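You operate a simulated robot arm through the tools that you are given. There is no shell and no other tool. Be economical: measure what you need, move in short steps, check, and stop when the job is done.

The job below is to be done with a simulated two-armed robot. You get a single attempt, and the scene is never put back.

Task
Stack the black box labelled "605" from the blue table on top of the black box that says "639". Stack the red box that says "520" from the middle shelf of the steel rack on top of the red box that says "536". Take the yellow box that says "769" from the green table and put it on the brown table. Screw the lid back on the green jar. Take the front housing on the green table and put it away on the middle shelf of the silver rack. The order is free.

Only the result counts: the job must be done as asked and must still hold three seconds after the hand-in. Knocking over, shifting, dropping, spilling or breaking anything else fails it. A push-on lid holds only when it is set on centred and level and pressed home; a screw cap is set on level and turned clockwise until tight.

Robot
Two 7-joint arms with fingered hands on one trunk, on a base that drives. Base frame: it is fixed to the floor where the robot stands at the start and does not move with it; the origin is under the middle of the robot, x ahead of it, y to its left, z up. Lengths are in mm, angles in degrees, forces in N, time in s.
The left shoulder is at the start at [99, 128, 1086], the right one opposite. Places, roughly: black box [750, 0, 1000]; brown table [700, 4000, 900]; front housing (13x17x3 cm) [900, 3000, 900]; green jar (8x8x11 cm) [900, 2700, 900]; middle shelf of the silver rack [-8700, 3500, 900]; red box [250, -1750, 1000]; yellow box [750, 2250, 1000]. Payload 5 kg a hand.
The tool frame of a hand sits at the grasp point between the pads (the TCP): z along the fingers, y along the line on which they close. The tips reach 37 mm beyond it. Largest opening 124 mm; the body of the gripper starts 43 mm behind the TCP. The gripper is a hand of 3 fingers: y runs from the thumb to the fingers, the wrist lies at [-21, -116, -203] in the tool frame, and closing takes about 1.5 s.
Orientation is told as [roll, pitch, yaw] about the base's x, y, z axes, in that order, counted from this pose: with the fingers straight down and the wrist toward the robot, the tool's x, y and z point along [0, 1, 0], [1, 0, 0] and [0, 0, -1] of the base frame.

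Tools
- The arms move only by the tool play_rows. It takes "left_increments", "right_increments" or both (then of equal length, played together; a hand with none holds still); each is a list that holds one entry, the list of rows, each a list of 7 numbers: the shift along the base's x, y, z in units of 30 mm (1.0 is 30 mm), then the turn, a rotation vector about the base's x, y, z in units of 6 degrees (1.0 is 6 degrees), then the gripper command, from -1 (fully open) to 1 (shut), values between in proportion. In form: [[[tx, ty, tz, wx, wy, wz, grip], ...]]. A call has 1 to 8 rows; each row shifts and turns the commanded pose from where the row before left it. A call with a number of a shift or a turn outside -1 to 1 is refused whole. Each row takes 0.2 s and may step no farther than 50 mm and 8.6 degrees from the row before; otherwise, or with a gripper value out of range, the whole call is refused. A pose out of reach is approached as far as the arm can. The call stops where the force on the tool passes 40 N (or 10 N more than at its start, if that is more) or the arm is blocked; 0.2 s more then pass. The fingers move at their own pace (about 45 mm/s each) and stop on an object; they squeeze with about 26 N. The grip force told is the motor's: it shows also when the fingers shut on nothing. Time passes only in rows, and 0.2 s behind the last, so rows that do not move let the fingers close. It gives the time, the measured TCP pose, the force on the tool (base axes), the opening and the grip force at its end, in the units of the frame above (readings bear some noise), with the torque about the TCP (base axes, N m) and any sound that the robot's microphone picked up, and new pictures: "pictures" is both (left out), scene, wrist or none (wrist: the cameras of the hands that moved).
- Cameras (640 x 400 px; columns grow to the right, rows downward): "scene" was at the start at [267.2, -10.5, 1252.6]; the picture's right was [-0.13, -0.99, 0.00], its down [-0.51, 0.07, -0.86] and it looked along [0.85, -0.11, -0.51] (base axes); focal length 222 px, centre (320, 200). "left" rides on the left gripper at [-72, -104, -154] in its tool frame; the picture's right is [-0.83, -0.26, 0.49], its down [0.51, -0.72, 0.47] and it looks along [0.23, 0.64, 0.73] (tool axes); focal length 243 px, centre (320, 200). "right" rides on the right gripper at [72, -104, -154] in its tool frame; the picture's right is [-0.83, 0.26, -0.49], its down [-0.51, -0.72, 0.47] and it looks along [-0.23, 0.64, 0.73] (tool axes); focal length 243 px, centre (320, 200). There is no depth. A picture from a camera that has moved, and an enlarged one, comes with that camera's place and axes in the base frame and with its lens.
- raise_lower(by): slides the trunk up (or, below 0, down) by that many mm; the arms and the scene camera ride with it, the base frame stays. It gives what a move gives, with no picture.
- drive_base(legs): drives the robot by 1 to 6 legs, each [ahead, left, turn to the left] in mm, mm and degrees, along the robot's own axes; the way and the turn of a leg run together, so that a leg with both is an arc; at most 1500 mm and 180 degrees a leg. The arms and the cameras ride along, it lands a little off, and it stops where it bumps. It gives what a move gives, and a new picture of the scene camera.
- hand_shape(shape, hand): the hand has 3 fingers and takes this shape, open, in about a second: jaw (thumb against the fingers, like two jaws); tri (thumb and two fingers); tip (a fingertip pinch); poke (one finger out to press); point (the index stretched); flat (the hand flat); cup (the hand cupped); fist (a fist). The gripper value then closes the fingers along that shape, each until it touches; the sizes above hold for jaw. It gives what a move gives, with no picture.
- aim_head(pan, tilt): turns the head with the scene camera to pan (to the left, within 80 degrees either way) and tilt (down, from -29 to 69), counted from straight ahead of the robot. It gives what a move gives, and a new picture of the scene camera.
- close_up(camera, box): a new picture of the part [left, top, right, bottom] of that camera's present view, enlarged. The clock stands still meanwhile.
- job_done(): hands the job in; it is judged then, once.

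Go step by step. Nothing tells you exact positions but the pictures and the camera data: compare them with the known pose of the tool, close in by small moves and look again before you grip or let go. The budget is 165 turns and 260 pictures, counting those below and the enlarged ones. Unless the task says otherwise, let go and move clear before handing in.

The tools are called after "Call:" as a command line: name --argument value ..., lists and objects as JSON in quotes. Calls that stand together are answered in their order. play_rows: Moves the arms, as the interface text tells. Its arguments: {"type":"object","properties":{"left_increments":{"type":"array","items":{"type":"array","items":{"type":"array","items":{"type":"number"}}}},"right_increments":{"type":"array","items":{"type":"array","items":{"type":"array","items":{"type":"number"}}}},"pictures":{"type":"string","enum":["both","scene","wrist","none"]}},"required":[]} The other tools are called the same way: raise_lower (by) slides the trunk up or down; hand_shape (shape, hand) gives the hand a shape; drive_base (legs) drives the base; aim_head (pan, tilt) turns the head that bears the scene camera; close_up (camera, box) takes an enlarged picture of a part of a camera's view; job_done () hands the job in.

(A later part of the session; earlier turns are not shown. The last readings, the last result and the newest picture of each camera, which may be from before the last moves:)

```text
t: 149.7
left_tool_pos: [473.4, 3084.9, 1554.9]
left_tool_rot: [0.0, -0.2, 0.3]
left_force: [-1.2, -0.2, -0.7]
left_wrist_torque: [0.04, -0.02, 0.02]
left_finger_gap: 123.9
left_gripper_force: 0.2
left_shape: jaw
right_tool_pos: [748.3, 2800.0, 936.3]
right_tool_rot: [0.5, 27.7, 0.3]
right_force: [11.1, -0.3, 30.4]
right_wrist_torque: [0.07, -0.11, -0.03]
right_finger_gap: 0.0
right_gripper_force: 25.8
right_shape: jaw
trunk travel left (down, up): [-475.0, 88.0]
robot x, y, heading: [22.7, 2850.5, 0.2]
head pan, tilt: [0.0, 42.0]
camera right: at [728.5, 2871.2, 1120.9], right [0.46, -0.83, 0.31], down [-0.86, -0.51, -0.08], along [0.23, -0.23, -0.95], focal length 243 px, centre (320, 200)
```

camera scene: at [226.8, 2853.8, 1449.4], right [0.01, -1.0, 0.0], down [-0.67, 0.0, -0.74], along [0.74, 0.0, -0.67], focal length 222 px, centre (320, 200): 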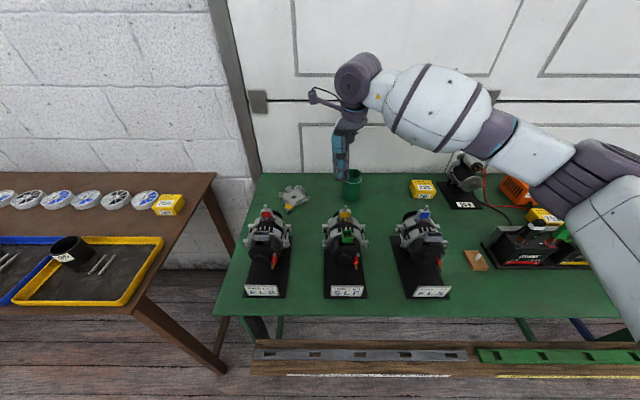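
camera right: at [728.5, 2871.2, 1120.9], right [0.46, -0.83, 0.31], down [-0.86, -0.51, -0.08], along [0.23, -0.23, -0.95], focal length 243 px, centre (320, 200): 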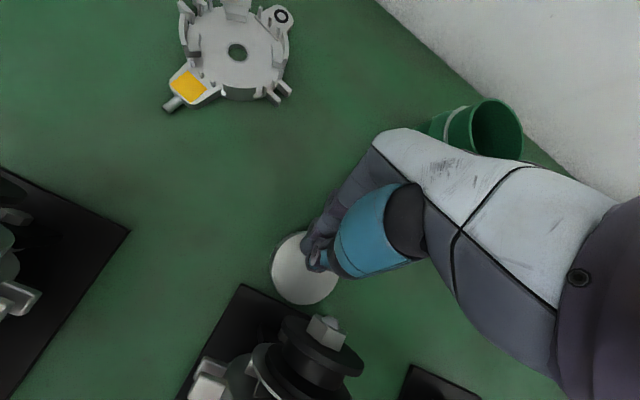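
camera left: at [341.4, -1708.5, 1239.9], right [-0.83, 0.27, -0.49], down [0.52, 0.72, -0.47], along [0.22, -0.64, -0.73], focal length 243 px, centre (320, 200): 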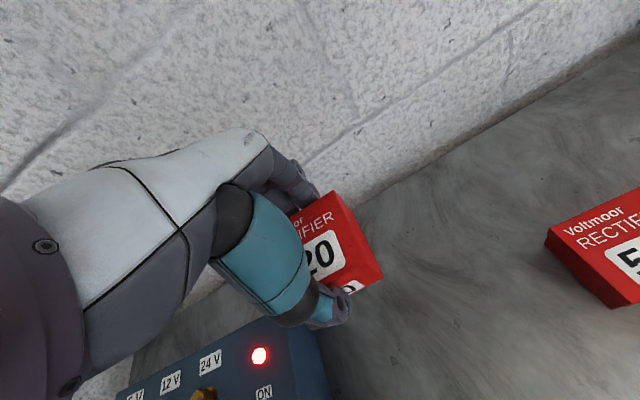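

It's pressing at 30 N, which is more than needed. I'll ease off 1.5 mm and drag the lid away, +50 in x and +12 in y.

Call:
play_rows --right_increments '[[[0, 0, 0.06, 0, 0, 0, 1], [0.2, 0.05, 0, 0, 0, 0, 1], [0.3, 0.07, 0, 0, 0, 0, 1], [0.3, 0.07, 0, 0, 0, 0, 1], [0.3, 0.07, 0, 0, 0, 0, 1], [0.3, 0.07, 0, 0, 0, 0, 1], [0.3, 0.07, 0, 0, 0, 0, 1]]]' --pictures "wrist"

```text
t: 151.3
left_tool_pos: [473.8, 3085.5, 1554.7]
left_tool_rot: [0.0, 0.0, 0.2]
left_force: [-0.5, 0.1, -0.4]
left_wrist_torque: [0.0, 0.01, -0.03]
left_finger_gap: 123.9
left_gripper_force: 0.0
left_shape: jaw
right_tool_pos: [798.2, 2814.0, 934.6]
right_tool_rot: [0.2, 28.0, 0.3]
right_force: [-6.0, -1.4, 13.6]
right_wrist_torque: [-0.01, 0.4, 0.02]
right_finger_gap: 0.0
right_gripper_force: 26.2
right_shape: jaw
trunk travel left (down, up): [-475.0, 88.0]
robot x, y, heading: [24.9, 2852.2, 0.1]
head pan, tilt: [0.0, 42.0]
camera right: at [778.0, 2884.5, 1118.8], right [0.47, -0.83, 0.31], down [-0.86, -0.51, -0.08], along [0.22, -0.23, -0.95], focal length 243 px, centre (320, 200)
```

right: 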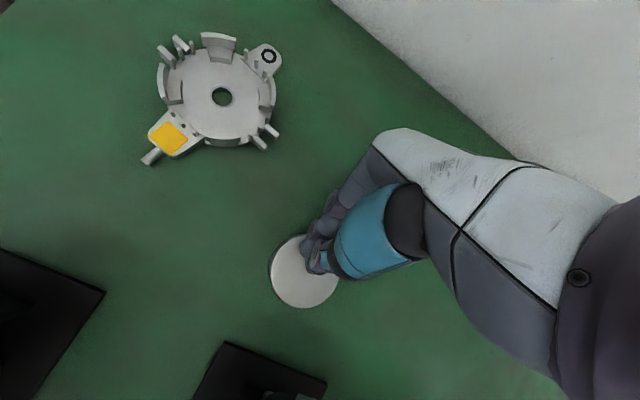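

The drag works: the lid is now near [763, 2814]. I'll take it 22 mm more and then lift off.

Call:
play_rows --right_increments '[[[0.3, 0.1, 0, 0, 0, 0, 1], [0.3, 0.1, 0, 0, 0, 0, 1], [0.15, 0.1, 0, 0, 0, 0, 1], [0, 0, 0.3, 0, 0, 0, 1], [0, 0, 1, 0, 0, 0, 1], [0, 0, 1, 0, 0, 0, 0], [0, 0, 1, 0, 0, 0, 0], [0, 0, 1, 0, 0, 0, -0.6]]]' --pictures "wrist"

```text
t: 153.1
left_tool_pos: [474.6, 3085.3, 1554.5]
left_tool_rot: [0.0, -0.1, 0.3]
left_force: [-0.3, 0.3, -0.5]
left_wrist_torque: [-0.01, -0.01, -0.01]
left_finger_gap: 124.0
left_gripper_force: 0.1
left_shape: jaw
right_tool_pos: [819.8, 2821.1, 1064.3]
right_tool_rot: [0.2, 28.1, 0.3]
right_force: [-0.1, 0.3, -0.9]
right_wrist_torque: [0.04, 0.0, 0.01]
right_finger_gap: 94.8
right_gripper_force: 0.0
right_shape: jaw
trunk travel left (down, up): [-475.0, 88.0]
robot x, y, heading: [28.8, 2850.8, 0.3]
head pan, tilt: [0.0, 42.0]
camera right: at [800.0, 2892.5, 1248.1], right [0.47, -0.83, 0.31], down [-0.86, -0.51, -0.08], along [0.22, -0.23, -0.95], focal length 243 px, centre (320, 200)
```

right: 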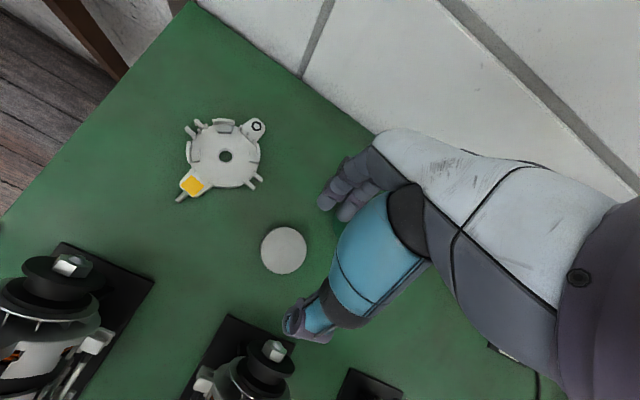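

The lid is now free-standing at about [790, 2821], radius 32. I'll straighten the hand, yaw to +42°, and hover over it.

Call:
play_rows --right_increments '[[[-0.3, 0, 0.3, 0, -0.93, 0, -0.6], [-0.3, 0, 0.3, 0, -0.93, 0, -0.6], [-0.3, 0, 0, 0, -0.93, 0, -0.6], [0, 0, 0, 0, -0.93, 0, -0.6], [0, 0, 0, 0, -0.93, 0, -0.6], [0, 0, 0, 0, 0, 1, -0.6], [0, 0, 0, 0, 0, 1, -0.6], [0, 0, 0, 0, 0, 1, -0.6]]]' --pictures "none"

Call:
play_rows --right_increments '[[[0, 0, 0, 0, 0, 1, -0.6], [0, 0, 0, 0, 0, 1, -0.6], [0, 0, 0, 0, 0, 1, -0.6], [0, 0, 0, 0, 0, 1, -0.6]]]' --pictures "both"

Call:
close_up --camera "left" --box '[380, 90, 560, 230]'

```text
t: 154.9
left_tool_pos: [475.5, 3084.5, 1554.6]
left_tool_rot: [0.0, 0.0, 0.3]
left_force: [0.1, 0.1, -0.1]
left_wrist_torque: [0.02, 0.03, 0.0]
left_finger_gap: 124.1
left_gripper_force: 0.1
left_shape: jaw
right_tool_pos: [794.4, 2819.8, 1080.9]
right_tool_rot: [0.0, 0.1, 18.3]
right_force: [1.3, -0.4, 0.2]
right_wrist_torque: [-0.02, -0.01, 0.02]
right_finger_gap: 98.8
right_gripper_force: 0.1
right_shape: jaw
trunk travel left (down, up): [-475.0, 88.0]
robot x, y, heading: [29.1, 2852.1, 0.3]
head pan, tilt: [0.0, 42.0]
```

```text
t: 155.9
left_tool_pos: [475.8, 3085.3, 1554.0]
left_tool_rot: [0.1, 0.0, 0.4]
left_force: [0.5, 0.1, 0.0]
left_wrist_torque: [0.0, 0.01, 0.0]
left_finger_gap: 123.9
left_gripper_force: 0.0
left_shape: jaw
right_tool_pos: [794.0, 2820.5, 1079.9]
right_tool_rot: [0.1, 0.2, 42.5]
right_force: [-0.6, 0.5, -0.2]
right_wrist_torque: [-0.01, -0.01, 0.05]
right_finger_gap: 99.0
right_gripper_force: 0.0
right_shape: jaw
trunk travel left (down, up): [-475.0, 88.0]
robot x, y, heading: [24.9, 2851.8, 0.2]
head pan, tilt: [0.0, 42.0]
camera scene: at [226.1, 2853.7, 1449.5], right [0.01, -1.0, 0.0], down [-0.67, 0.0, -0.74], along [0.74, 0.0, -0.67], focal length 222 px, centre (320, 200)
camera right: at [669.9, 2803.6, 1234.2], right [0.75, -0.44, 0.49], down [-0.19, -0.86, -0.47], along [0.63, 0.26, -0.73], focal length 243 px, centre (320, 200)
```

scene: 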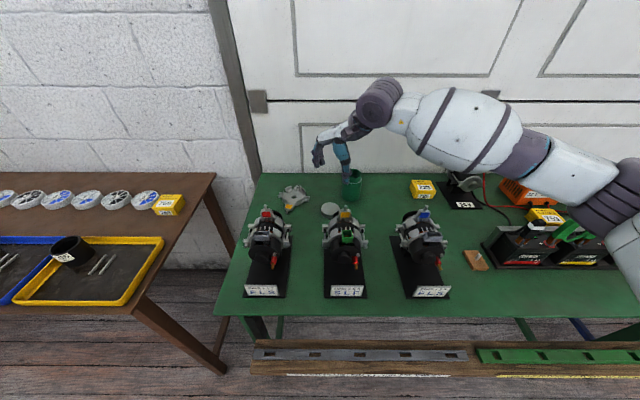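
right: 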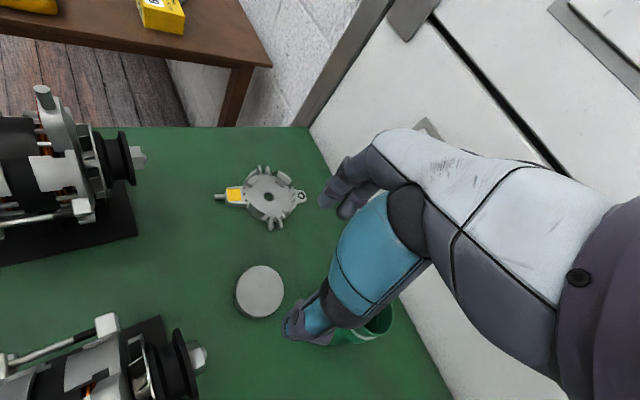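

```text
2.86 times, centred on (470, 160) of left
camera zoom: at [372.1, 3011.8, 1707.9], right [-0.26, -0.83, -0.49], down [-0.72, 0.5, -0.47], along [0.64, 0.23, -0.73], focal length 693 px, centre (-109, 314)
```

zoom: 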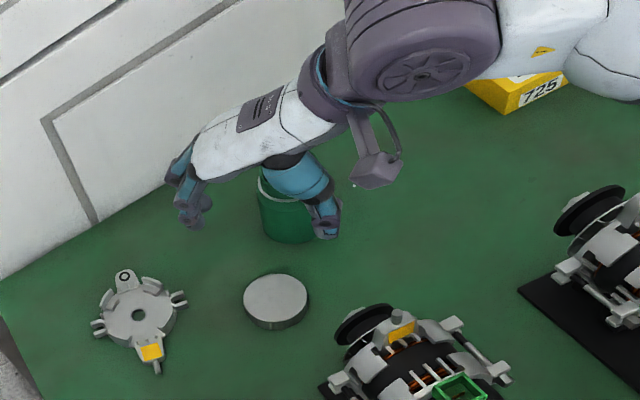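

Call:
play_rows --right_increments '[[[-0.22, -0.08, -0.9, 0, 0, 0, -0.6], [0, 0, -1, 0, 0, 0, -0.6], [0, 0, -1, 0, 0, 0, -0.6], [0, 0, -1, 0, 0, 0, -0.6]]]' --pictures "both"

Call:
close_up --camera "left" --box '[400, 110, 540, 220]'

Call:
close_up --camera "scene" --box '[280, 130, 400, 240]'

```text
t: 156.9
left_tool_pos: [476.7, 3084.9, 1555.4]
left_tool_rot: [0.1, 0.0, 0.3]
left_force: [0.0, -1.3, -0.3]
left_wrist_torque: [-0.01, 0.01, 0.02]
left_finger_gap: 123.9
left_gripper_force: 0.1
left_shape: jaw
right_tool_pos: [790.3, 2817.7, 962.9]
right_tool_rot: [0.2, 0.1, 42.2]
right_force: [0.7, -0.5, -0.1]
right_wrist_torque: [0.03, 0.03, 0.01]
right_finger_gap: 99.0
right_gripper_force: 0.0
right_shape: jaw
trunk travel left (down, up): [-475.0, 88.0]
robot x, y, heading: [27.2, 2851.3, 0.1]
head pan, tilt: [0.0, 42.0]
camera scene: at [226.2, 2853.5, 1449.5], right [0.01, -1.0, 0.0], down [-0.67, 0.0, -0.74], along [0.74, 0.0, -0.67], focal length 222 px, centre (320, 200)
camera right: at [665.1, 2801.8, 1116.9], right [0.75, -0.44, 0.49], down [-0.19, -0.86, -0.47], along [0.63, 0.26, -0.73], focal length 243 px, centre (320, 200)
```

scene: 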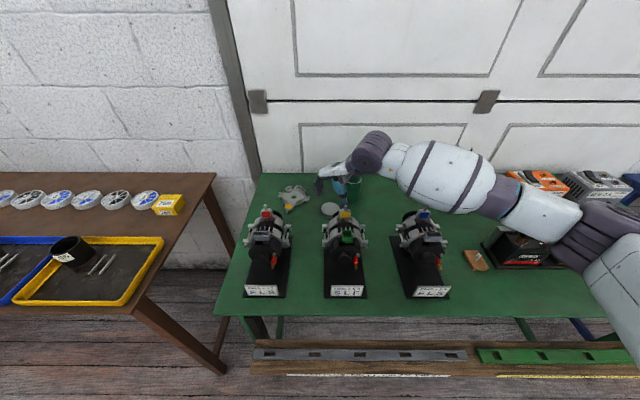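
right: 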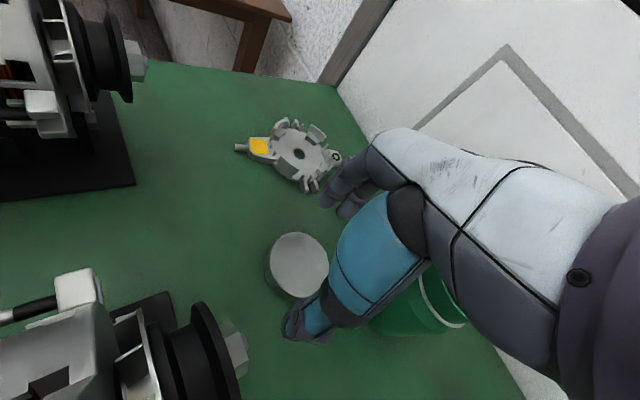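

```text
3.64 times, centred on (470, 165) of left
camera zoom: at [372.2, 3011.5, 1707.8], right [-0.26, -0.83, -0.49], down [-0.72, 0.5, -0.47], along [0.64, 0.23, -0.73], focal length 882 px, centre (-226, 327)
```

zoom: 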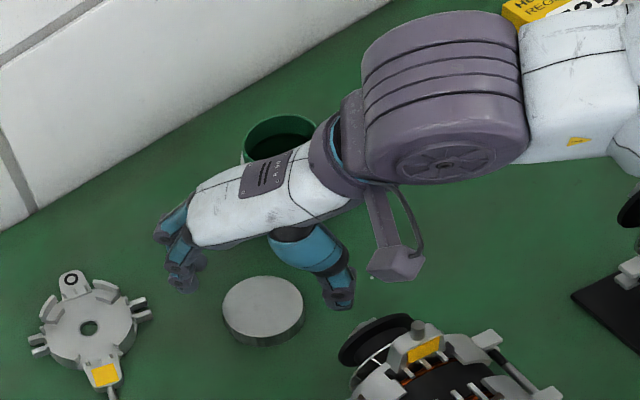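

```text
3.64 times, centred on (340, 185) of scene
camera zoom: at [226.2, 2853.5, 1449.5], right [0.01, -1.0, 0.0], down [-0.67, 0.0, -0.74], along [0.74, 0.0, -0.67], focal length 807 px, centre (247, 254)
```

zoom: 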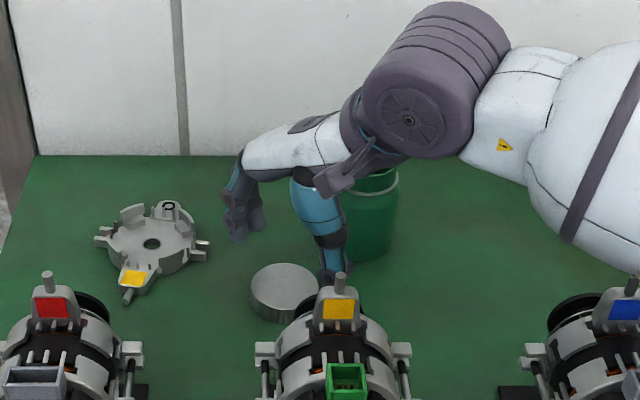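

The mount of the right camera would come close to motor 2's knob (about [642, 2787, 1051]). I'll turn back to 25° to clear it, and then go down.

Call:
play_rows --right_increments '[[[-0.1, -0.07, 0, 0, 0, -0.95, -0.6], [0, 0, 0, 0, 0, -0.95, -0.6], [0, 0, 0, 0, 0, -0.95, -0.6], [0, 0, -0.4, 0, 0, 0, -0.6], [0, 0, -0.4, 0, 0, 0, -0.6]]]' --pictures "wrist"

Call:
close_up --camera "scene" --box '[280, 130, 400, 240]'

Call:
close_up --camera "left" --box '[400, 110, 540, 220]'

```text
t: 158.1
left_tool_pos: [476.1, 3085.3, 1554.2]
left_tool_rot: [0.0, 0.0, 0.3]
left_force: [-0.1, -0.2, -0.1]
left_wrist_torque: [0.02, 0.05, 0.01]
left_finger_gap: 124.1
left_gripper_force: 0.1
left_shape: jaw
right_tool_pos: [787.2, 2815.5, 938.5]
right_tool_rot: [0.2, 0.2, 25.1]
right_force: [0.5, 0.2, -0.1]
right_wrist_torque: [-0.02, -0.02, 0.01]
right_finger_gap: 99.0
right_gripper_force: 0.0
right_shape: jaw
trunk travel left (down, up): [-475.0, 88.0]
robot x, y, heading: [26.9, 2848.8, 0.2]
head pan, tilt: [0.0, 42.0]
camera right: at [662.5, 2837.4, 1092.9], right [0.59, -0.64, 0.49], down [-0.44, -0.77, -0.47], along [0.68, 0.06, -0.73], focal length 243 px, centre (320, 200)
```

right: 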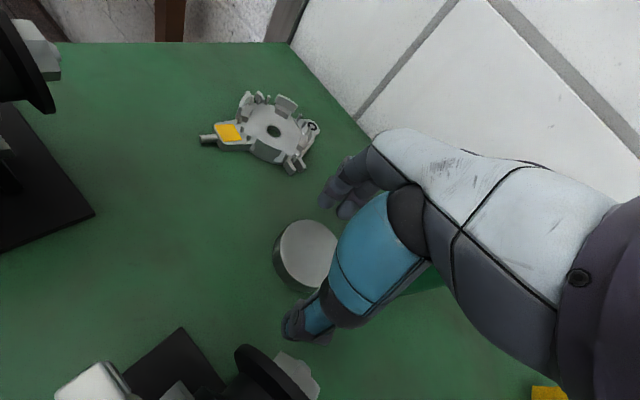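

```text
3.64 times, centred on (340, 185) of scene
camera zoom: at [226.1, 2853.8, 1449.5], right [0.01, -1.0, 0.0], down [-0.67, 0.0, -0.74], along [0.74, 0.0, -0.67], focal length 807 px, centre (247, 254)
```

zoom: 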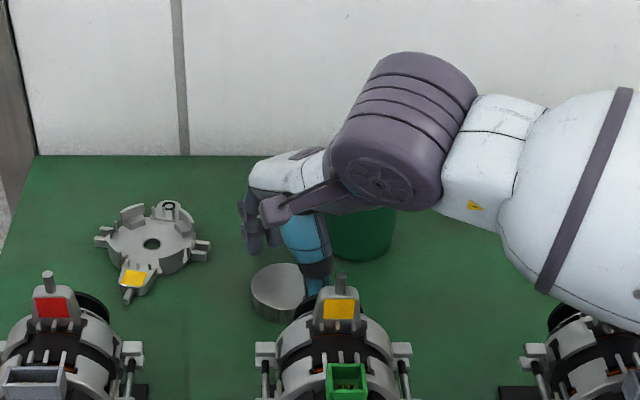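

```text
3.64 times, centred on (470, 165) of left
camera zoom: at [372.2, 3011.9, 1707.8], right [-0.26, -0.83, -0.49], down [-0.72, 0.5, -0.47], along [0.64, 0.23, -0.73], focal length 882 px, centre (-226, 327)
```

zoom: 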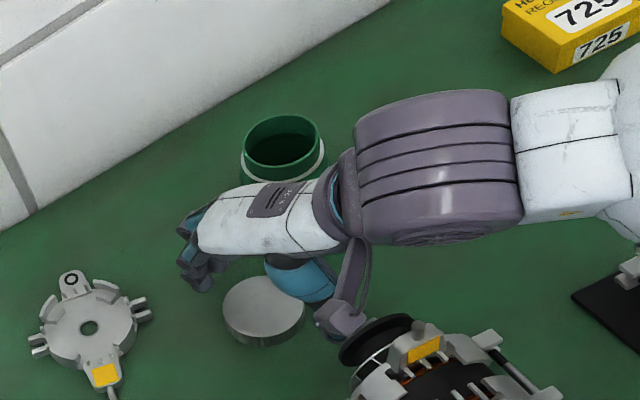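

I'm going down the last 11 mm and closing on the lid.

Call:
play_rows --right_increments '[[[0, 0, -0.36, 0, 0, 0, -0.6], [0, 0, 0, 0, 0, 0, 1], [0, 0, 0, 0, 0, 0, 1], [0, 0, 0, 0, 0, 0, 1], [0, 0, 0, 0, 0, 0, 1], [0, 0, 0, 0, 0, 0, 1], [0, 0, 0, 0, 0, 0, 1], [0, 0, 0, 0, 0, 0, 1]]]' --pictures "wrist"

Call:
close_up --camera "scene" --box '[280, 130, 400, 240]'

```text
t: 159.9
left_tool_pos: [473.7, 3085.6, 1554.6]
left_tool_rot: [0.0, -0.1, 0.3]
left_force: [0.8, -0.2, 0.1]
left_wrist_torque: [0.02, 0.02, -0.01]
left_finger_gap: 123.7
left_gripper_force: 0.1
left_shape: jaw
right_tool_pos: [785.7, 2816.1, 930.0]
right_tool_rot: [0.1, 0.0, 25.1]
right_force: [1.2, -0.5, 7.6]
right_wrist_torque: [-0.08, 0.13, 0.0]
right_finger_gap: 55.9
right_gripper_force: 26.2
right_shape: jaw
trunk travel left (down, up): [-475.0, 88.0]
robot x, y, heading: [27.1, 2851.4, 0.2]
head pan, tilt: [0.0, 42.0]
camera right: at [660.8, 2837.3, 1083.5], right [0.59, -0.64, 0.49], down [-0.44, -0.77, -0.47], along [0.68, 0.06, -0.73], focal length 243 px, centre (320, 200)
```

right: 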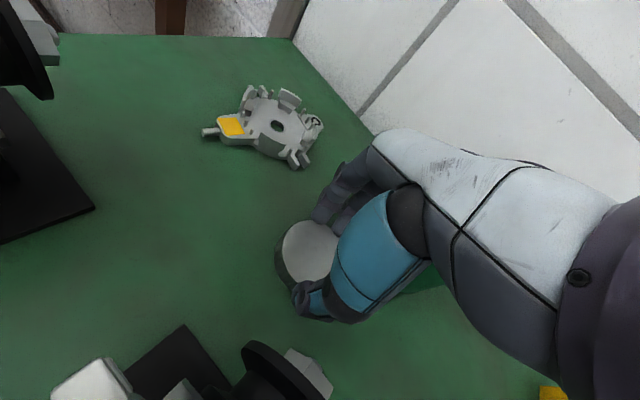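

```text
3.64 times, centred on (340, 185) of scene
camera zoom: at [224.9, 2854.0, 1449.8], right [0.01, -1.0, 0.0], down [-0.67, 0.0, -0.74], along [0.74, 0.0, -0.67], focal length 807 px, centre (247, 254)
```

zoom: 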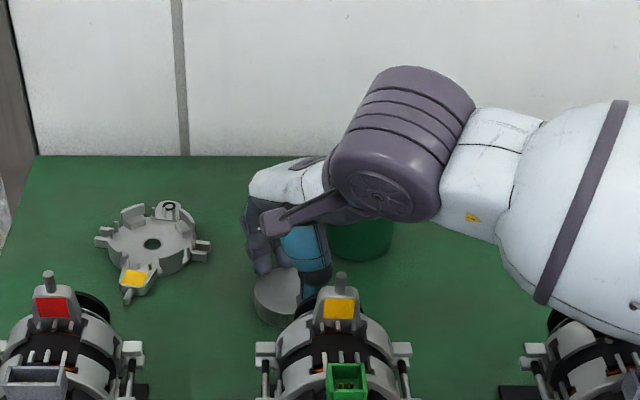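

The lid is gripped. I'll lift it and check.

Call:
play_rows --right_increments '[[[0, 0, 0.3, 0, 0, 0, 1], [0, 0, 0.8, 0, 0, 0, 1], [0, 0, 1, 0, 0, 0, 1], [0, 0, 1, 0, 0, 0, 1], [0, 0, 1, 0, 0, 0, 1], [0, 0, 1, 0, 0, 0, 1]]]' --pictures "wrist"

Call:
close_up --camera "scene" --box '[290, 110, 390, 220]'

Call:
close_up --camera "left" --box '[390, 80, 540, 200]'

```text
t: 161.3
left_tool_pos: [475.0, 3085.1, 1554.4]
left_tool_rot: [0.1, -0.1, 0.3]
left_force: [-1.5, 0.9, -0.4]
left_wrist_torque: [-0.01, 0.02, -0.02]
left_finger_gap: 124.0
left_gripper_force: 0.1
left_shape: jaw
right_tool_pos: [783.7, 2815.0, 1082.9]
right_tool_rot: [0.1, 0.2, 25.3]
right_force: [0.0, 0.5, -0.5]
right_wrist_torque: [-0.01, 0.0, -0.02]
right_finger_gap: 46.9
right_gripper_force: 26.6
right_shape: jaw
trunk travel left (down, up): [-475.0, 88.0]
robot x, y, heading: [27.0, 2854.9, 0.2]
head pan, tilt: [0.0, 42.0]
camera right: at [659.8, 2835.9, 1237.6], right [0.59, -0.64, 0.49], down [-0.44, -0.77, -0.47], along [0.68, 0.06, -0.73], focal length 243 px, centre (320, 200)
```

right: 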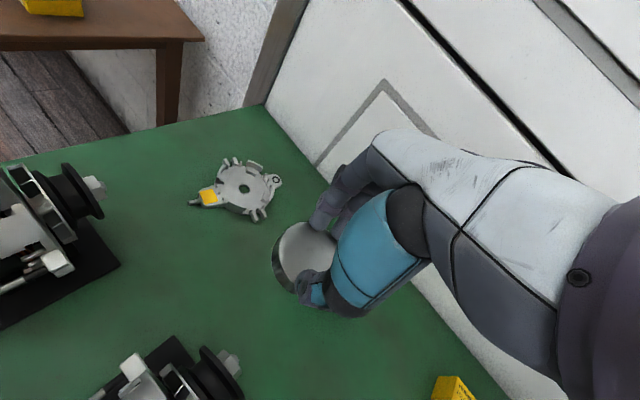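

```text
3.64 times, centred on (340, 165) of scene
camera zoom: at [225.1, 2854.3, 1449.7], right [0.01, -1.0, 0.0], down [-0.67, 0.0, -0.74], along [0.74, 0.0, -0.67], focal length 807 px, centre (247, 327)
```

zoom: 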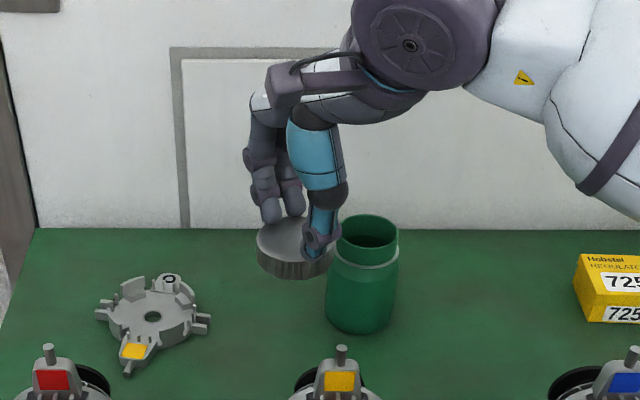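

```text
3.33 times, centred on (465, 140) of left
camera zoom: at [370.9, 3012.5, 1708.1], right [-0.26, -0.83, -0.49], down [-0.72, 0.5, -0.47], along [0.64, 0.23, -0.73], focal length 809 px, centre (-163, 400)
```

zoom: 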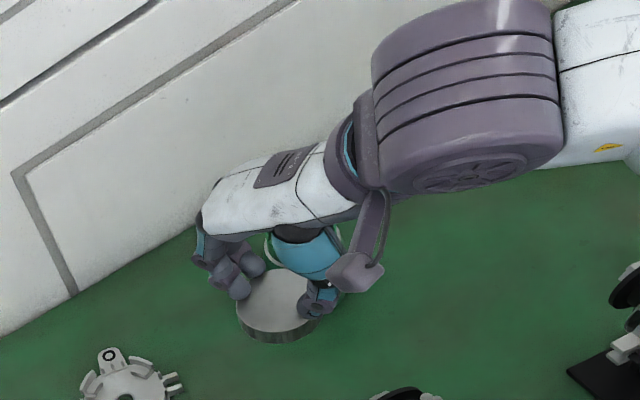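

The gap shrank to 47 mm, so the lid is held off-centre and slipping. I'll set it back down on the free spot and regrip it centred.

Call:
play_rows --right_increments '[[[0, 0, -1, 0, 0, 0, 1], [0, 0, -1, 0, 0, 0, 1], [0, 0, -1, 0, 0, 0, 1], [0, 0, -1, 0, 0, 0, 1], [0, 0, -0.6, 0, 0, 0, 1], [0, 0, -0.2, 0, 0, 0, 1]]]' --pictures "none"

Call:
play_rows --right_increments '[[[0, 0, -0.1, 0, 0, 0, 1], [0, 0, -0.1, 0, 0, 0, 1]]]' --pictures "wrist"

```text
t: 162.7
left_tool_pos: [475.5, 3084.6, 1554.4]
left_tool_rot: [0.0, 0.0, 0.2]
left_force: [-0.3, 0.6, -0.5]
left_wrist_torque: [0.01, 0.03, -0.02]
left_finger_gap: 124.1
left_gripper_force: 0.1
left_shape: jaw
right_tool_pos: [783.5, 2816.8, 938.9]
right_tool_rot: [0.0, 0.2, 25.2]
right_force: [0.6, 0.7, -0.2]
right_wrist_torque: [0.02, 0.02, 0.03]
right_finger_gap: 47.1
right_gripper_force: 25.4
right_shape: jaw
trunk travel left (down, up): [-475.0, 88.0]
robot x, y, heading: [27.4, 2851.1, 0.3]
head pan, tilt: [0.0, 42.0]
```

```text
t: 163.3
left_tool_pos: [473.8, 3084.8, 1555.7]
left_tool_rot: [-0.1, -0.1, 0.4]
left_force: [-0.2, -0.9, 0.8]
left_wrist_torque: [0.0, 0.01, -0.02]
left_finger_gap: 123.8
left_gripper_force: 0.0
left_shape: jaw
right_tool_pos: [784.6, 2816.1, 935.1]
right_tool_rot: [0.1, -0.1, 25.1]
right_force: [1.6, -1.7, 11.4]
right_wrist_torque: [0.26, -0.13, -0.04]
right_finger_gap: 47.1
right_gripper_force: 25.6
right_shape: jaw
trunk travel left (down, up): [-475.0, 88.0]
robot x, y, heading: [27.5, 2852.3, 0.3]
head pan, tilt: [0.0, 42.0]
camera right: at [659.6, 2837.2, 1087.9], right [0.59, -0.64, 0.49], down [-0.44, -0.76, -0.47], along [0.68, 0.06, -0.73], focal length 243 px, centre (320, 200)
```

right: 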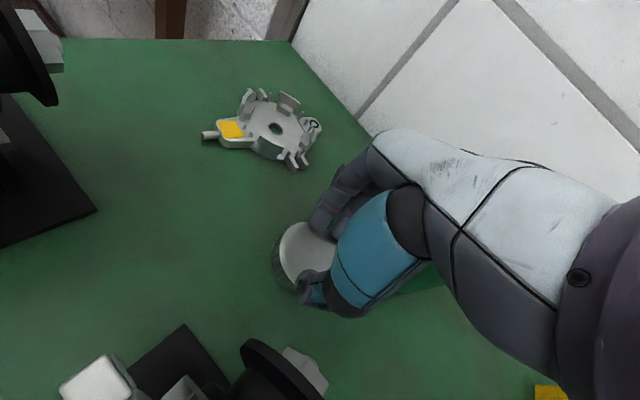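

Call:
play_rows --right_increments '[[[0, 0, 0.1, 0, 0, 0, 0], [0, 0, 0, 0, 0, 0, -0.6], [0, 0, 0, 0, 0, 0, -0.6], [0, 0, 0, 0, 0, 0, -0.6], [0, 0, 0, 0, 0, 0, -0.6], [0, 0, 1, 0, 0, 0, -0.6], [0, 0, 1, 0, 0, 0, -0.6]]]' --pictures "wrist"

Call:
close_up --camera "scene" --box '[290, 160, 390, 240]'

Call:
close_up --camera "left" --box '[400, 110, 540, 220]'

```text
t: 164.9
left_tool_pos: [474.0, 3085.2, 1554.2]
left_tool_rot: [0.1, 0.0, 0.3]
left_force: [-0.1, 0.6, 1.0]
left_wrist_torque: [0.07, 0.0, -0.05]
left_finger_gap: 123.4
left_gripper_force: 0.1
left_shape: jaw
right_tool_pos: [779.5, 2816.1, 994.4]
right_tool_rot: [0.1, 0.0, 25.2]
right_force: [0.4, 0.6, -0.2]
right_wrist_torque: [0.0, 0.01, -0.03]
right_finger_gap: 98.8
right_gripper_force: 0.0
right_shape: jaw
trunk travel left (down, up): [-475.0, 88.0]
robot x, y, heading: [26.9, 2851.0, 0.2]
head pan, tilt: [0.0, 42.0]
camera right: at [656.0, 2837.4, 1148.4], right [0.59, -0.64, 0.49], down [-0.44, -0.77, -0.47], along [0.68, 0.06, -0.73], focal length 243 px, centre (320, 200)
```

right: 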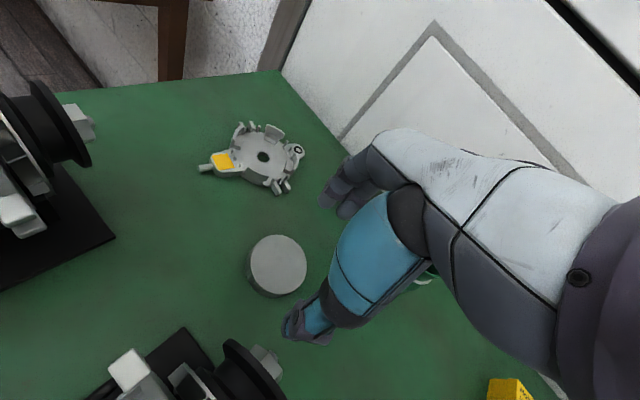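

```text
5.00 times, centred on (340, 200) of scene
camera zoom: at [224.9, 2854.1, 1449.8], right [0.01, -1.0, 0.0], down [-0.67, 0.0, -0.74], along [0.74, 0.0, -0.67], focal length 1110 px, centre (220, 200)
```

zoom: 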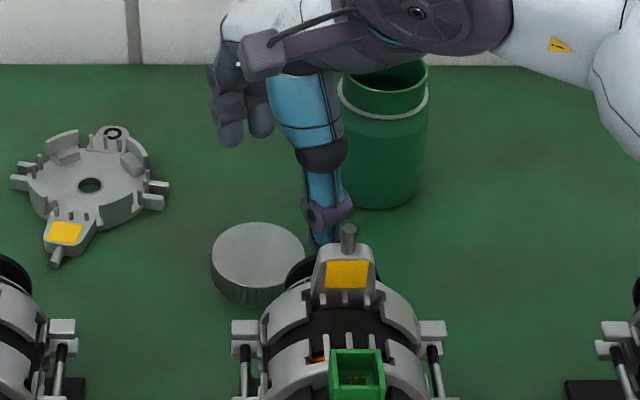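

```text
3.64 times, centred on (470, 165) of left
camera zoom: at [370.5, 3012.3, 1708.2], right [-0.26, -0.83, -0.49], down [-0.72, 0.5, -0.47], along [0.64, 0.23, -0.73], focal length 882 px, centre (-226, 327)
```

zoom: 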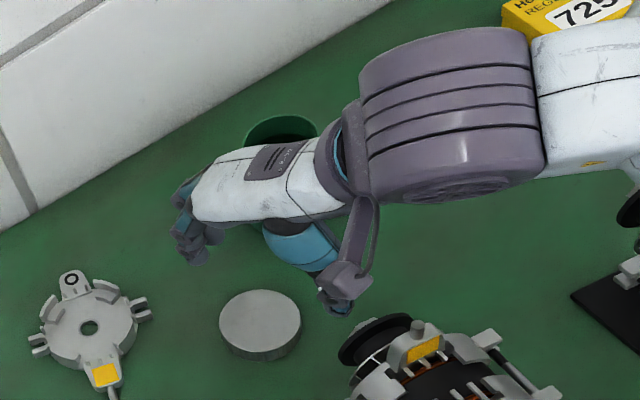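

The lid is centred at [774, 2828] (diameter 65). I'll shift the hand onto its centre, go down and regrip.

Call:
play_rows --right_increments '[[[-0.18, 0.4, -0.5, 0, 0, 0, -0.6], [0, 0, -0.8, 0, 0, 0, -0.6], [0, 0, -0.76, 0, 0, 0, -0.6]]]' --pictures "wrist"

Call:
play_rows --right_increments '[[[0, 0, 0, 0, 0, 0, 1], [0, 0, 0, 0, 0, 0, 1], [0, 0, 0, 0, 0, 0, 1], [0, 0, 0, 0, 0, 0, 1], [0, 0, 0, 0, 0, 0, 1], [0, 0, 0, 0, 0, 0, 1], [0, 0, 0, 0, 0, 0, 1]]]' --pictures "wrist"

```text
t: 165.7
left_tool_pos: [475.7, 3084.2, 1553.5]
left_tool_rot: [0.0, 0.0, 0.3]
left_force: [0.6, -0.3, -0.1]
left_wrist_torque: [0.01, 0.0, 0.0]
left_finger_gap: 123.8
left_gripper_force: 0.1
left_shape: jaw
right_tool_pos: [780.6, 2825.4, 934.0]
right_tool_rot: [0.0, 0.1, 25.1]
right_force: [0.1, -0.2, 0.4]
right_wrist_torque: [-0.02, 0.05, 0.0]
right_finger_gap: 98.8
right_gripper_force: 0.1
right_shape: jaw
trunk travel left (down, up): [-475.0, 88.0]
robot x, y, heading: [24.7, 2852.2, 0.3]
head pan, tilt: [0.0, 42.0]
camera right: at [656.2, 2846.7, 1087.5], right [0.59, -0.64, 0.49], down [-0.44, -0.77, -0.47], along [0.68, 0.06, -0.73], focal length 243 px, centre (320, 200)
```

right: 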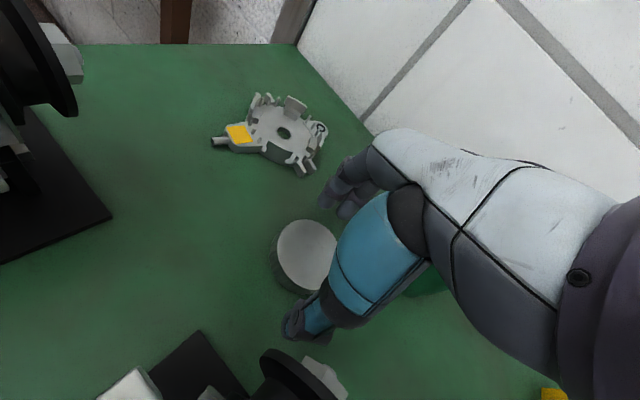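

```text
t: 167.3
left_tool_pos: [474.2, 3085.8, 1555.1]
left_tool_rot: [0.0, -0.1, 0.3]
left_force: [0.2, 0.2, 0.7]
left_wrist_torque: [0.02, 0.01, 0.01]
left_finger_gap: 123.8
left_gripper_force: 0.1
left_shape: jaw
right_tool_pos: [780.0, 2826.0, 935.6]
right_tool_rot: [0.0, 0.0, 25.2]
right_force: [5.2, 1.5, 12.2]
right_wrist_torque: [0.08, -0.35, -0.01]
right_finger_gap: 39.5
right_gripper_force: 26.0
right_shape: jaw
trunk travel left (down, up): [-475.0, 88.0]
robot x, y, heading: [24.1, 2849.3, 0.4]
head pan, tilt: [0.0, 42.0]
camera right: at [655.4, 2847.2, 1089.5], right [0.59, -0.64, 0.49], down [-0.44, -0.77, -0.47], along [0.68, 0.06, -0.73], focal length 243 px, centre (320, 200)
```

right: 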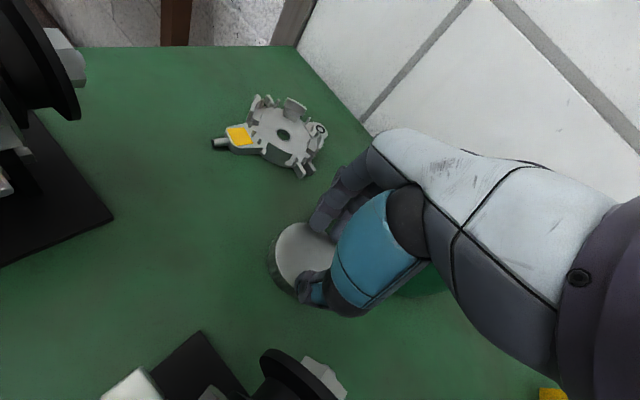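

The lid is about 8 mm off to the left of where the fingertips meet, so it squirts out. I'll reopen, shift by that amount and look.

Call:
play_rows --right_increments '[[[0, 0, 0.05, 0, 0, 0, 0], [0, 0, 0, 0, 0, 0, -0.6], [0, 0, 0, 0, 0, 0, -0.6], [0, 0, 0, 0, 0, 0, -0.6], [0, 0, 0, 0, 0, 0, -0.6], [-0.1, 0.3, 0, 0, 0, 0, -0.6], [0, 0, 0, 0, 0, 0, -0.6]]]' --pictures "none"

Call:
close_up --camera "right" --box '[240, 170, 400, 370]'

Call:
close_up --camera "left" --box '[420, 130, 520, 220]'

```text
t: 168.9
left_tool_pos: [475.7, 3085.0, 1554.1]
left_tool_rot: [0.0, 0.0, 0.4]
left_force: [0.6, 0.3, 0.2]
left_wrist_torque: [0.03, 0.02, 0.03]
left_finger_gap: 123.6
left_gripper_force: 0.0
left_shape: jaw
right_tool_pos: [777.1, 2836.3, 934.5]
right_tool_rot: [0.2, 0.2, 25.3]
right_force: [0.5, 0.1, 0.0]
right_wrist_torque: [-0.02, -0.02, 0.0]
right_finger_gap: 98.9
right_gripper_force: 0.1
right_shape: jaw
trunk travel left (down, up): [-475.0, 88.0]
robot x, y, heading: [30.0, 2848.3, -0.0]
head pan, tilt: [0.0, 42.0]
```

```text
2.00 times, centred on (320, 270) of right
camera zoom: at [652.4, 2857.1, 1088.8], right [0.59, -0.64, 0.49], down [-0.44, -0.77, -0.47], along [0.68, 0.06, -0.73], focal length 485 px, centre (320, 60)
```

zoom: 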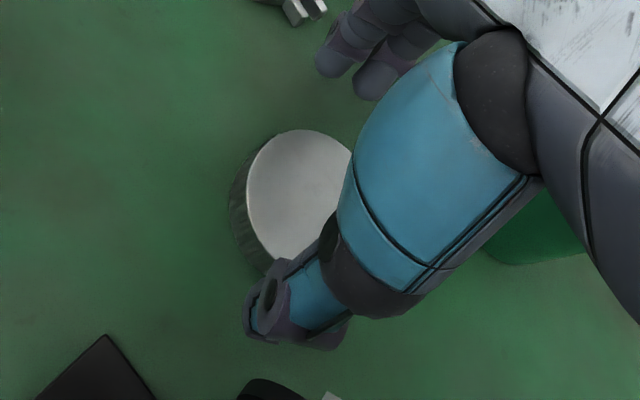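

```text
4.44 times, centred on (470, 175) of left
camera zoom: at [371.6, 3011.8, 1708.0], right [-0.26, -0.83, -0.49], down [-0.72, 0.5, -0.47], along [0.64, 0.23, -0.73], focal length 1078 px, centre (-347, 311)
```

zoom: 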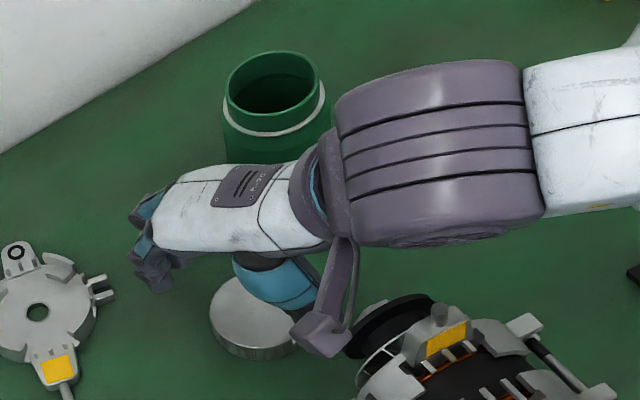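

The sideways alignment is good now. I'll shift 6 mm back toward the lid's centre along the closing line, lower 4 mm and close.

Call:
play_rows --right_increments '[[[-0.2, -0.09, 0, 0, 0, 0, -0.6], [0, 0, -0.15, 0, 0, 0, -0.4], [0, 0, 0, 0, 0, 0, 1], [0, 0, 0, 0, 0, 0, 1], [0, 0, 0, 0, 0, 0, 1], [0, 0, 0, 0, 0, 0, 1], [0, 0, 0, 0, 0, 0, 1], [0, 0, 0, 0, 0, 0, 1]]]' --pictures "none"

Call:
close_up --camera "right" --box '[240, 170, 400, 370]'

Call:
close_up --camera "left" --box '[420, 130, 520, 220]'

```text
t: 170.7
left_tool_pos: [473.9, 3085.2, 1554.9]
left_tool_rot: [0.0, -0.2, 0.4]
left_force: [-0.2, 0.1, 0.4]
left_wrist_torque: [0.02, 0.02, 0.02]
left_finger_gap: 123.9
left_gripper_force: 0.1
left_shape: jaw
right_tool_pos: [771.8, 2834.5, 932.2]
right_tool_rot: [0.1, 0.0, 25.3]
right_force: [0.7, 1.5, 10.4]
right_wrist_torque: [0.04, 0.05, 0.05]
right_finger_gap: 52.9
right_gripper_force: 26.2
right_shape: jaw
trunk travel left (down, up): [-475.0, 88.0]
robot x, y, heading: [27.0, 2854.6, 0.3]
head pan, tilt: [0.0, 42.0]
```

```text
2.00 times, centred on (320, 270) of right
camera zoom: at [646.3, 2855.3, 1085.2], right [0.59, -0.64, 0.49], down [-0.44, -0.77, -0.47], along [0.68, 0.06, -0.73], focal length 485 px, centre (320, 60)
```

zoom: 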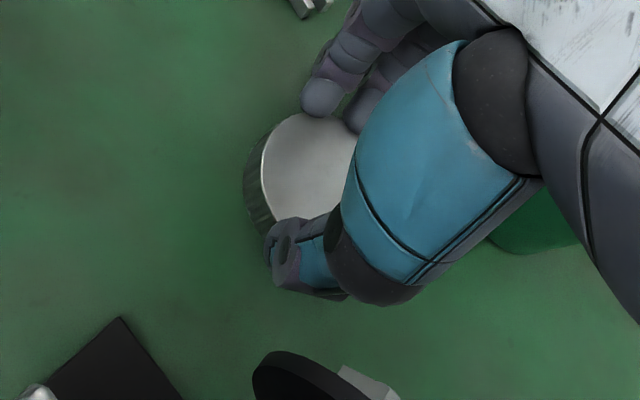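

```text
4.44 times, centred on (470, 175) of left
camera zoom: at [370.1, 3012.4, 1708.4], right [-0.26, -0.83, -0.49], down [-0.72, 0.5, -0.47], along [0.64, 0.23, -0.73], focal length 1078 px, centre (-347, 311)
```

zoom: 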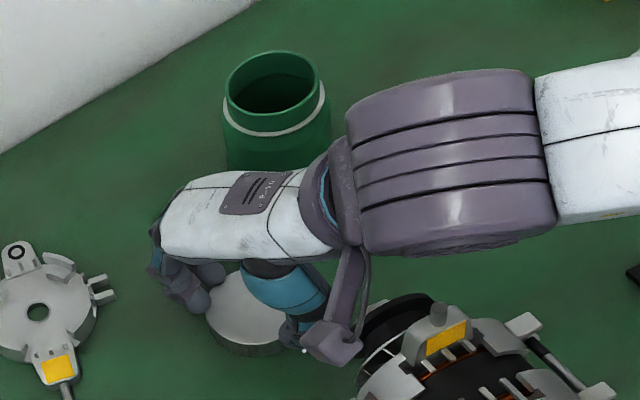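

The lid looks centred in the grip now. I'll test with a small lift.

Call:
play_rows --right_increments '[[[0, 0, 0.2, 0, 0, 0, 1], [0, 0, 0.3, 0, 0, 0, 1], [0, 0, 0.5, 0, 0, 0, 1], [0, 0, 0, 0, 0, 0, 1], [0, 0, 0, 0, 0, 0, 1]]]' --pictures "none"

Call:
close_up --camera "scene" --box '[290, 140, 390, 230]'

Call:
close_up --camera "right" --box '[240, 170, 400, 370]'

```text
t: 171.9
left_tool_pos: [476.0, 3084.8, 1552.4]
left_tool_rot: [0.0, -0.1, 0.3]
left_force: [0.5, 0.2, -0.3]
left_wrist_torque: [-0.02, 0.01, 0.01]
left_finger_gap: 123.8
left_gripper_force: 0.1
left_shape: jaw
right_tool_pos: [771.1, 2836.7, 959.3]
right_tool_rot: [0.0, 0.2, 25.2]
right_force: [1.0, -1.1, 1.2]
right_wrist_torque: [-0.01, -0.01, 0.0]
right_finger_gap: 46.8
right_gripper_force: 25.8
right_shape: jaw
trunk travel left (down, up): [-475.0, 88.0]
robot x, y, heading: [26.2, 2852.2, 0.4]
head pan, tilt: [0.0, 42.0]
```

```text
4.44 times, centred on (340, 185) of scene
camera zoom: at [226.0, 2853.7, 1449.5], right [0.01, -1.0, 0.0], down [-0.67, 0.0, -0.74], along [0.74, 0.0, -0.67], focal length 986 px, centre (231, 267)
```

zoom: 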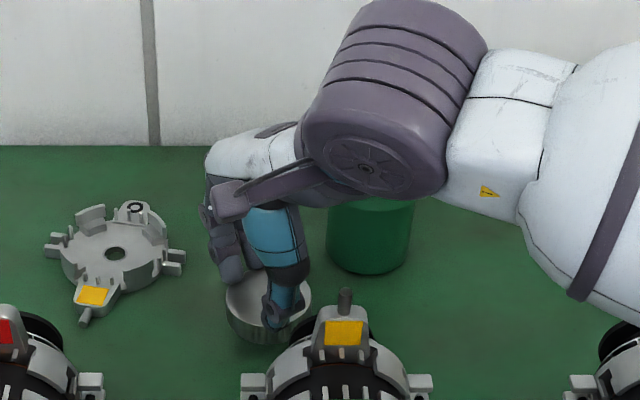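

```text
2.00 times, centred on (320, 270) of right
camera zoom: at [647.7, 2856.7, 1113.5], right [0.59, -0.64, 0.49], down [-0.44, -0.77, -0.47], along [0.68, 0.06, -0.73], focal length 485 px, centre (320, 60)
```

zoom: 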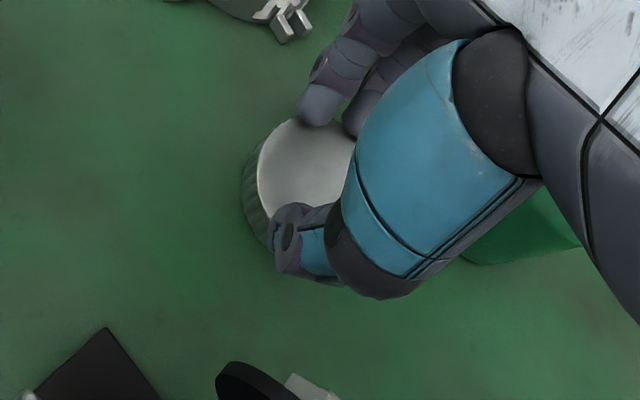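

It lifts steadily with the same 46.8 mm gap, so the grip is stable. I'll raise it and bring it over the jar at about [868, 2737], turning the yaw to 45° for more screwing range.

Call:
play_rows --right_increments '[[[0, 0, 1, 0, 0, 0, 1], [0, 0, 1, 0, 0, 0, 1], [0, 0, 1, 0, 0, 0, 1], [0, 0, 1, 0, 0, 0, 1], [0.83, -0.73, 0, 0, 0, 0.8, 1], [0.83, -0.73, 0, 0, 0, 0.8, 1], [0.83, -0.73, 0, 0, 0, 0.8, 1], [0.83, -0.73, 0, 0, 0, 0.8, 1]]]' --pictures "wrist"

Call:
close_up --camera "scene" --box '[300, 110, 400, 210]'

Call:
close_up --camera "left" --box '[420, 100, 520, 190]'

```text
t: 173.7
left_tool_pos: [475.7, 3084.8, 1554.0]
left_tool_rot: [0.0, 0.0, 0.3]
left_force: [-0.4, 0.1, 0.3]
left_wrist_torque: [0.02, -0.01, 0.01]
left_finger_gap: 123.9
left_gripper_force: 0.0
left_shape: jaw
right_tool_pos: [854.8, 2761.6, 1079.7]
right_tool_rot: [0.1, 0.3, 41.3]
right_force: [0.8, -0.2, -0.4]
right_wrist_torque: [0.02, 0.0, 0.0]
right_finger_gap: 47.0
right_gripper_force: 26.7
right_shape: jaw
right hand out of reach, approached as far as the arm can: row 8
trunk travel left (down, up): [-475.0, 88.0]
robot x, y, heading: [27.5, 2846.4, 0.2]
head pan, tilt: [0.0, 42.0]
camera right: at [728.8, 2747.2, 1232.9], right [0.75, -0.45, 0.49], down [-0.21, -0.86, -0.47], along [0.63, 0.25, -0.73], focal length 243 px, centre (320, 200)
```

right: 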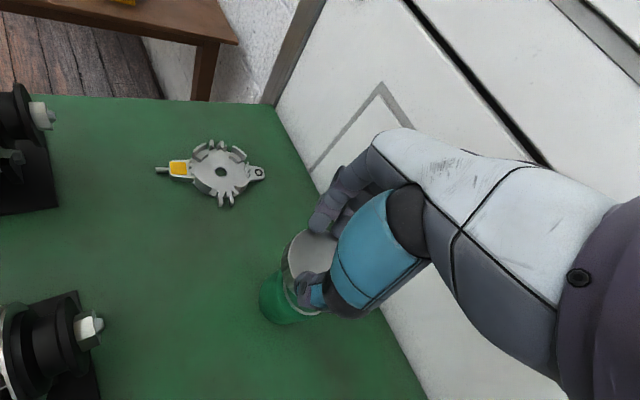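

```text
4.00 times, centred on (350, 160) of scene
camera zoom: at [225.9, 2853.8, 1449.6], right [0.01, -1.0, 0.0], down [-0.67, 0.0, -0.74], along [0.74, 0.0, -0.67], focal length 888 px, centre (200, 360)
```

zoom: 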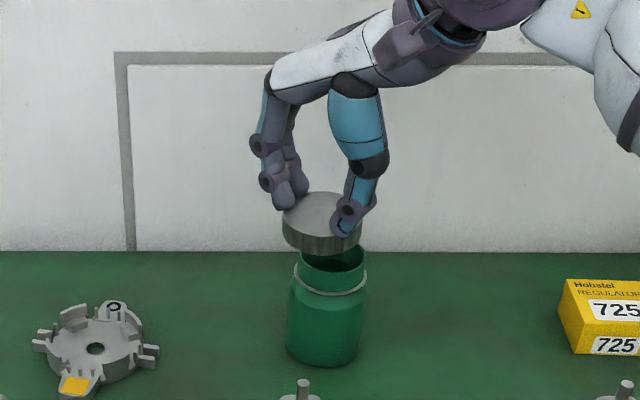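

```text
4.44 times, centred on (470, 145) of left
camera zoom: at [371.8, 3011.9, 1707.9], right [-0.26, -0.83, -0.49], down [-0.72, 0.5, -0.47], along [0.64, 0.23, -0.73], focal length 1078 px, centre (-347, 444)
```

zoom: 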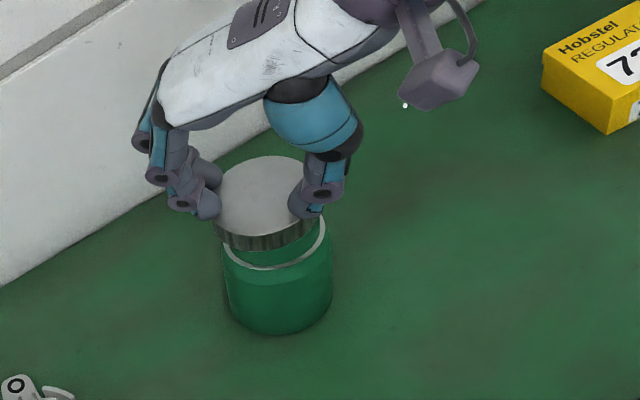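

Lid and jar compared in both views: the lid must move about +25 in x and -18 in y. I'll do that with a slightly smaller yaw, then recheck.

Call:
play_rows --right_increments '[[[0.4, -0.3, 0, 0, 0, -0.5, 1], [0.4, -0.3, 0, 0, 0, -0.5, 1], [0, 0, -0.3, 0, 0, 0, 1]]]' --pictures "wrist"

Call:
close_up --camera "scene" --box '[320, 130, 384, 210]'

Call:
close_up --camera "left" --box '[430, 110, 510, 180]'

```text
t: 174.5
left_tool_pos: [474.9, 3085.5, 1553.0]
left_tool_rot: [0.0, 0.0, 0.3]
left_force: [0.5, 0.4, -0.3]
left_wrist_torque: [0.02, -0.01, 0.0]
left_finger_gap: 123.8
left_gripper_force: 0.1
left_shape: jaw
right_tool_pos: [878.5, 2744.5, 1071.9]
right_tool_rot: [0.1, 0.2, 35.1]
right_force: [0.3, 0.7, -0.6]
right_wrist_torque: [0.0, 0.01, -0.02]
right_finger_gap: 46.9
right_gripper_force: 26.0
right_shape: jaw
trunk travel left (down, up): [-475.0, 88.0]
robot x, y, heading: [26.2, 2851.7, 0.3]
head pan, tilt: [0.0, 42.0]
camera right: at [752.3, 2743.7, 1225.3], right [0.69, -0.53, 0.49], down [-0.3, -0.83, -0.47], along [0.66, 0.18, -0.73], focal length 243 px, centre (320, 200)
```

right: 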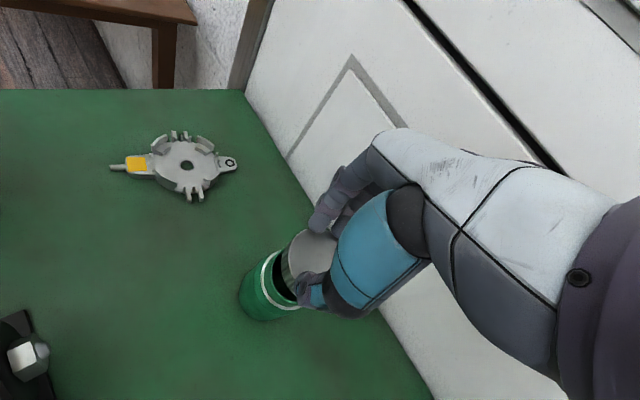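

```text
5.00 times, centred on (352, 170) of scene
camera zoom: at [225.7, 2853.8, 1449.6], right [0.01, -1.0, 0.0], down [-0.67, 0.0, -0.74], along [0.74, 0.0, -0.67], focal length 1110 px, centre (160, 350)
```

zoom: 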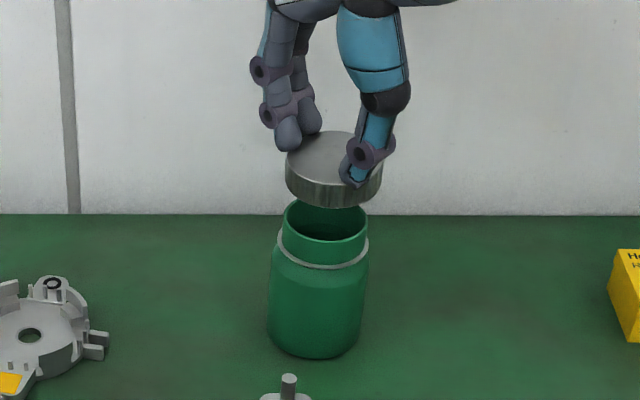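

```text
5.71 times, centred on (470, 145) of left
camera zoom: at [371.6, 3012.0, 1707.9], right [-0.26, -0.83, -0.49], down [-0.72, 0.5, -0.47], along [0.64, 0.23, -0.73], focal length 1386 px, centre (-537, 514)
```

zoom: 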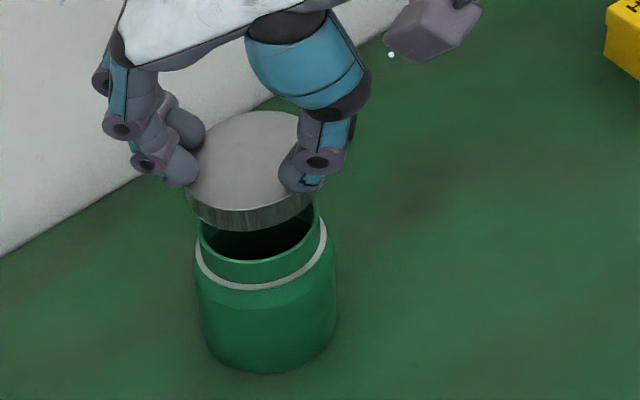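

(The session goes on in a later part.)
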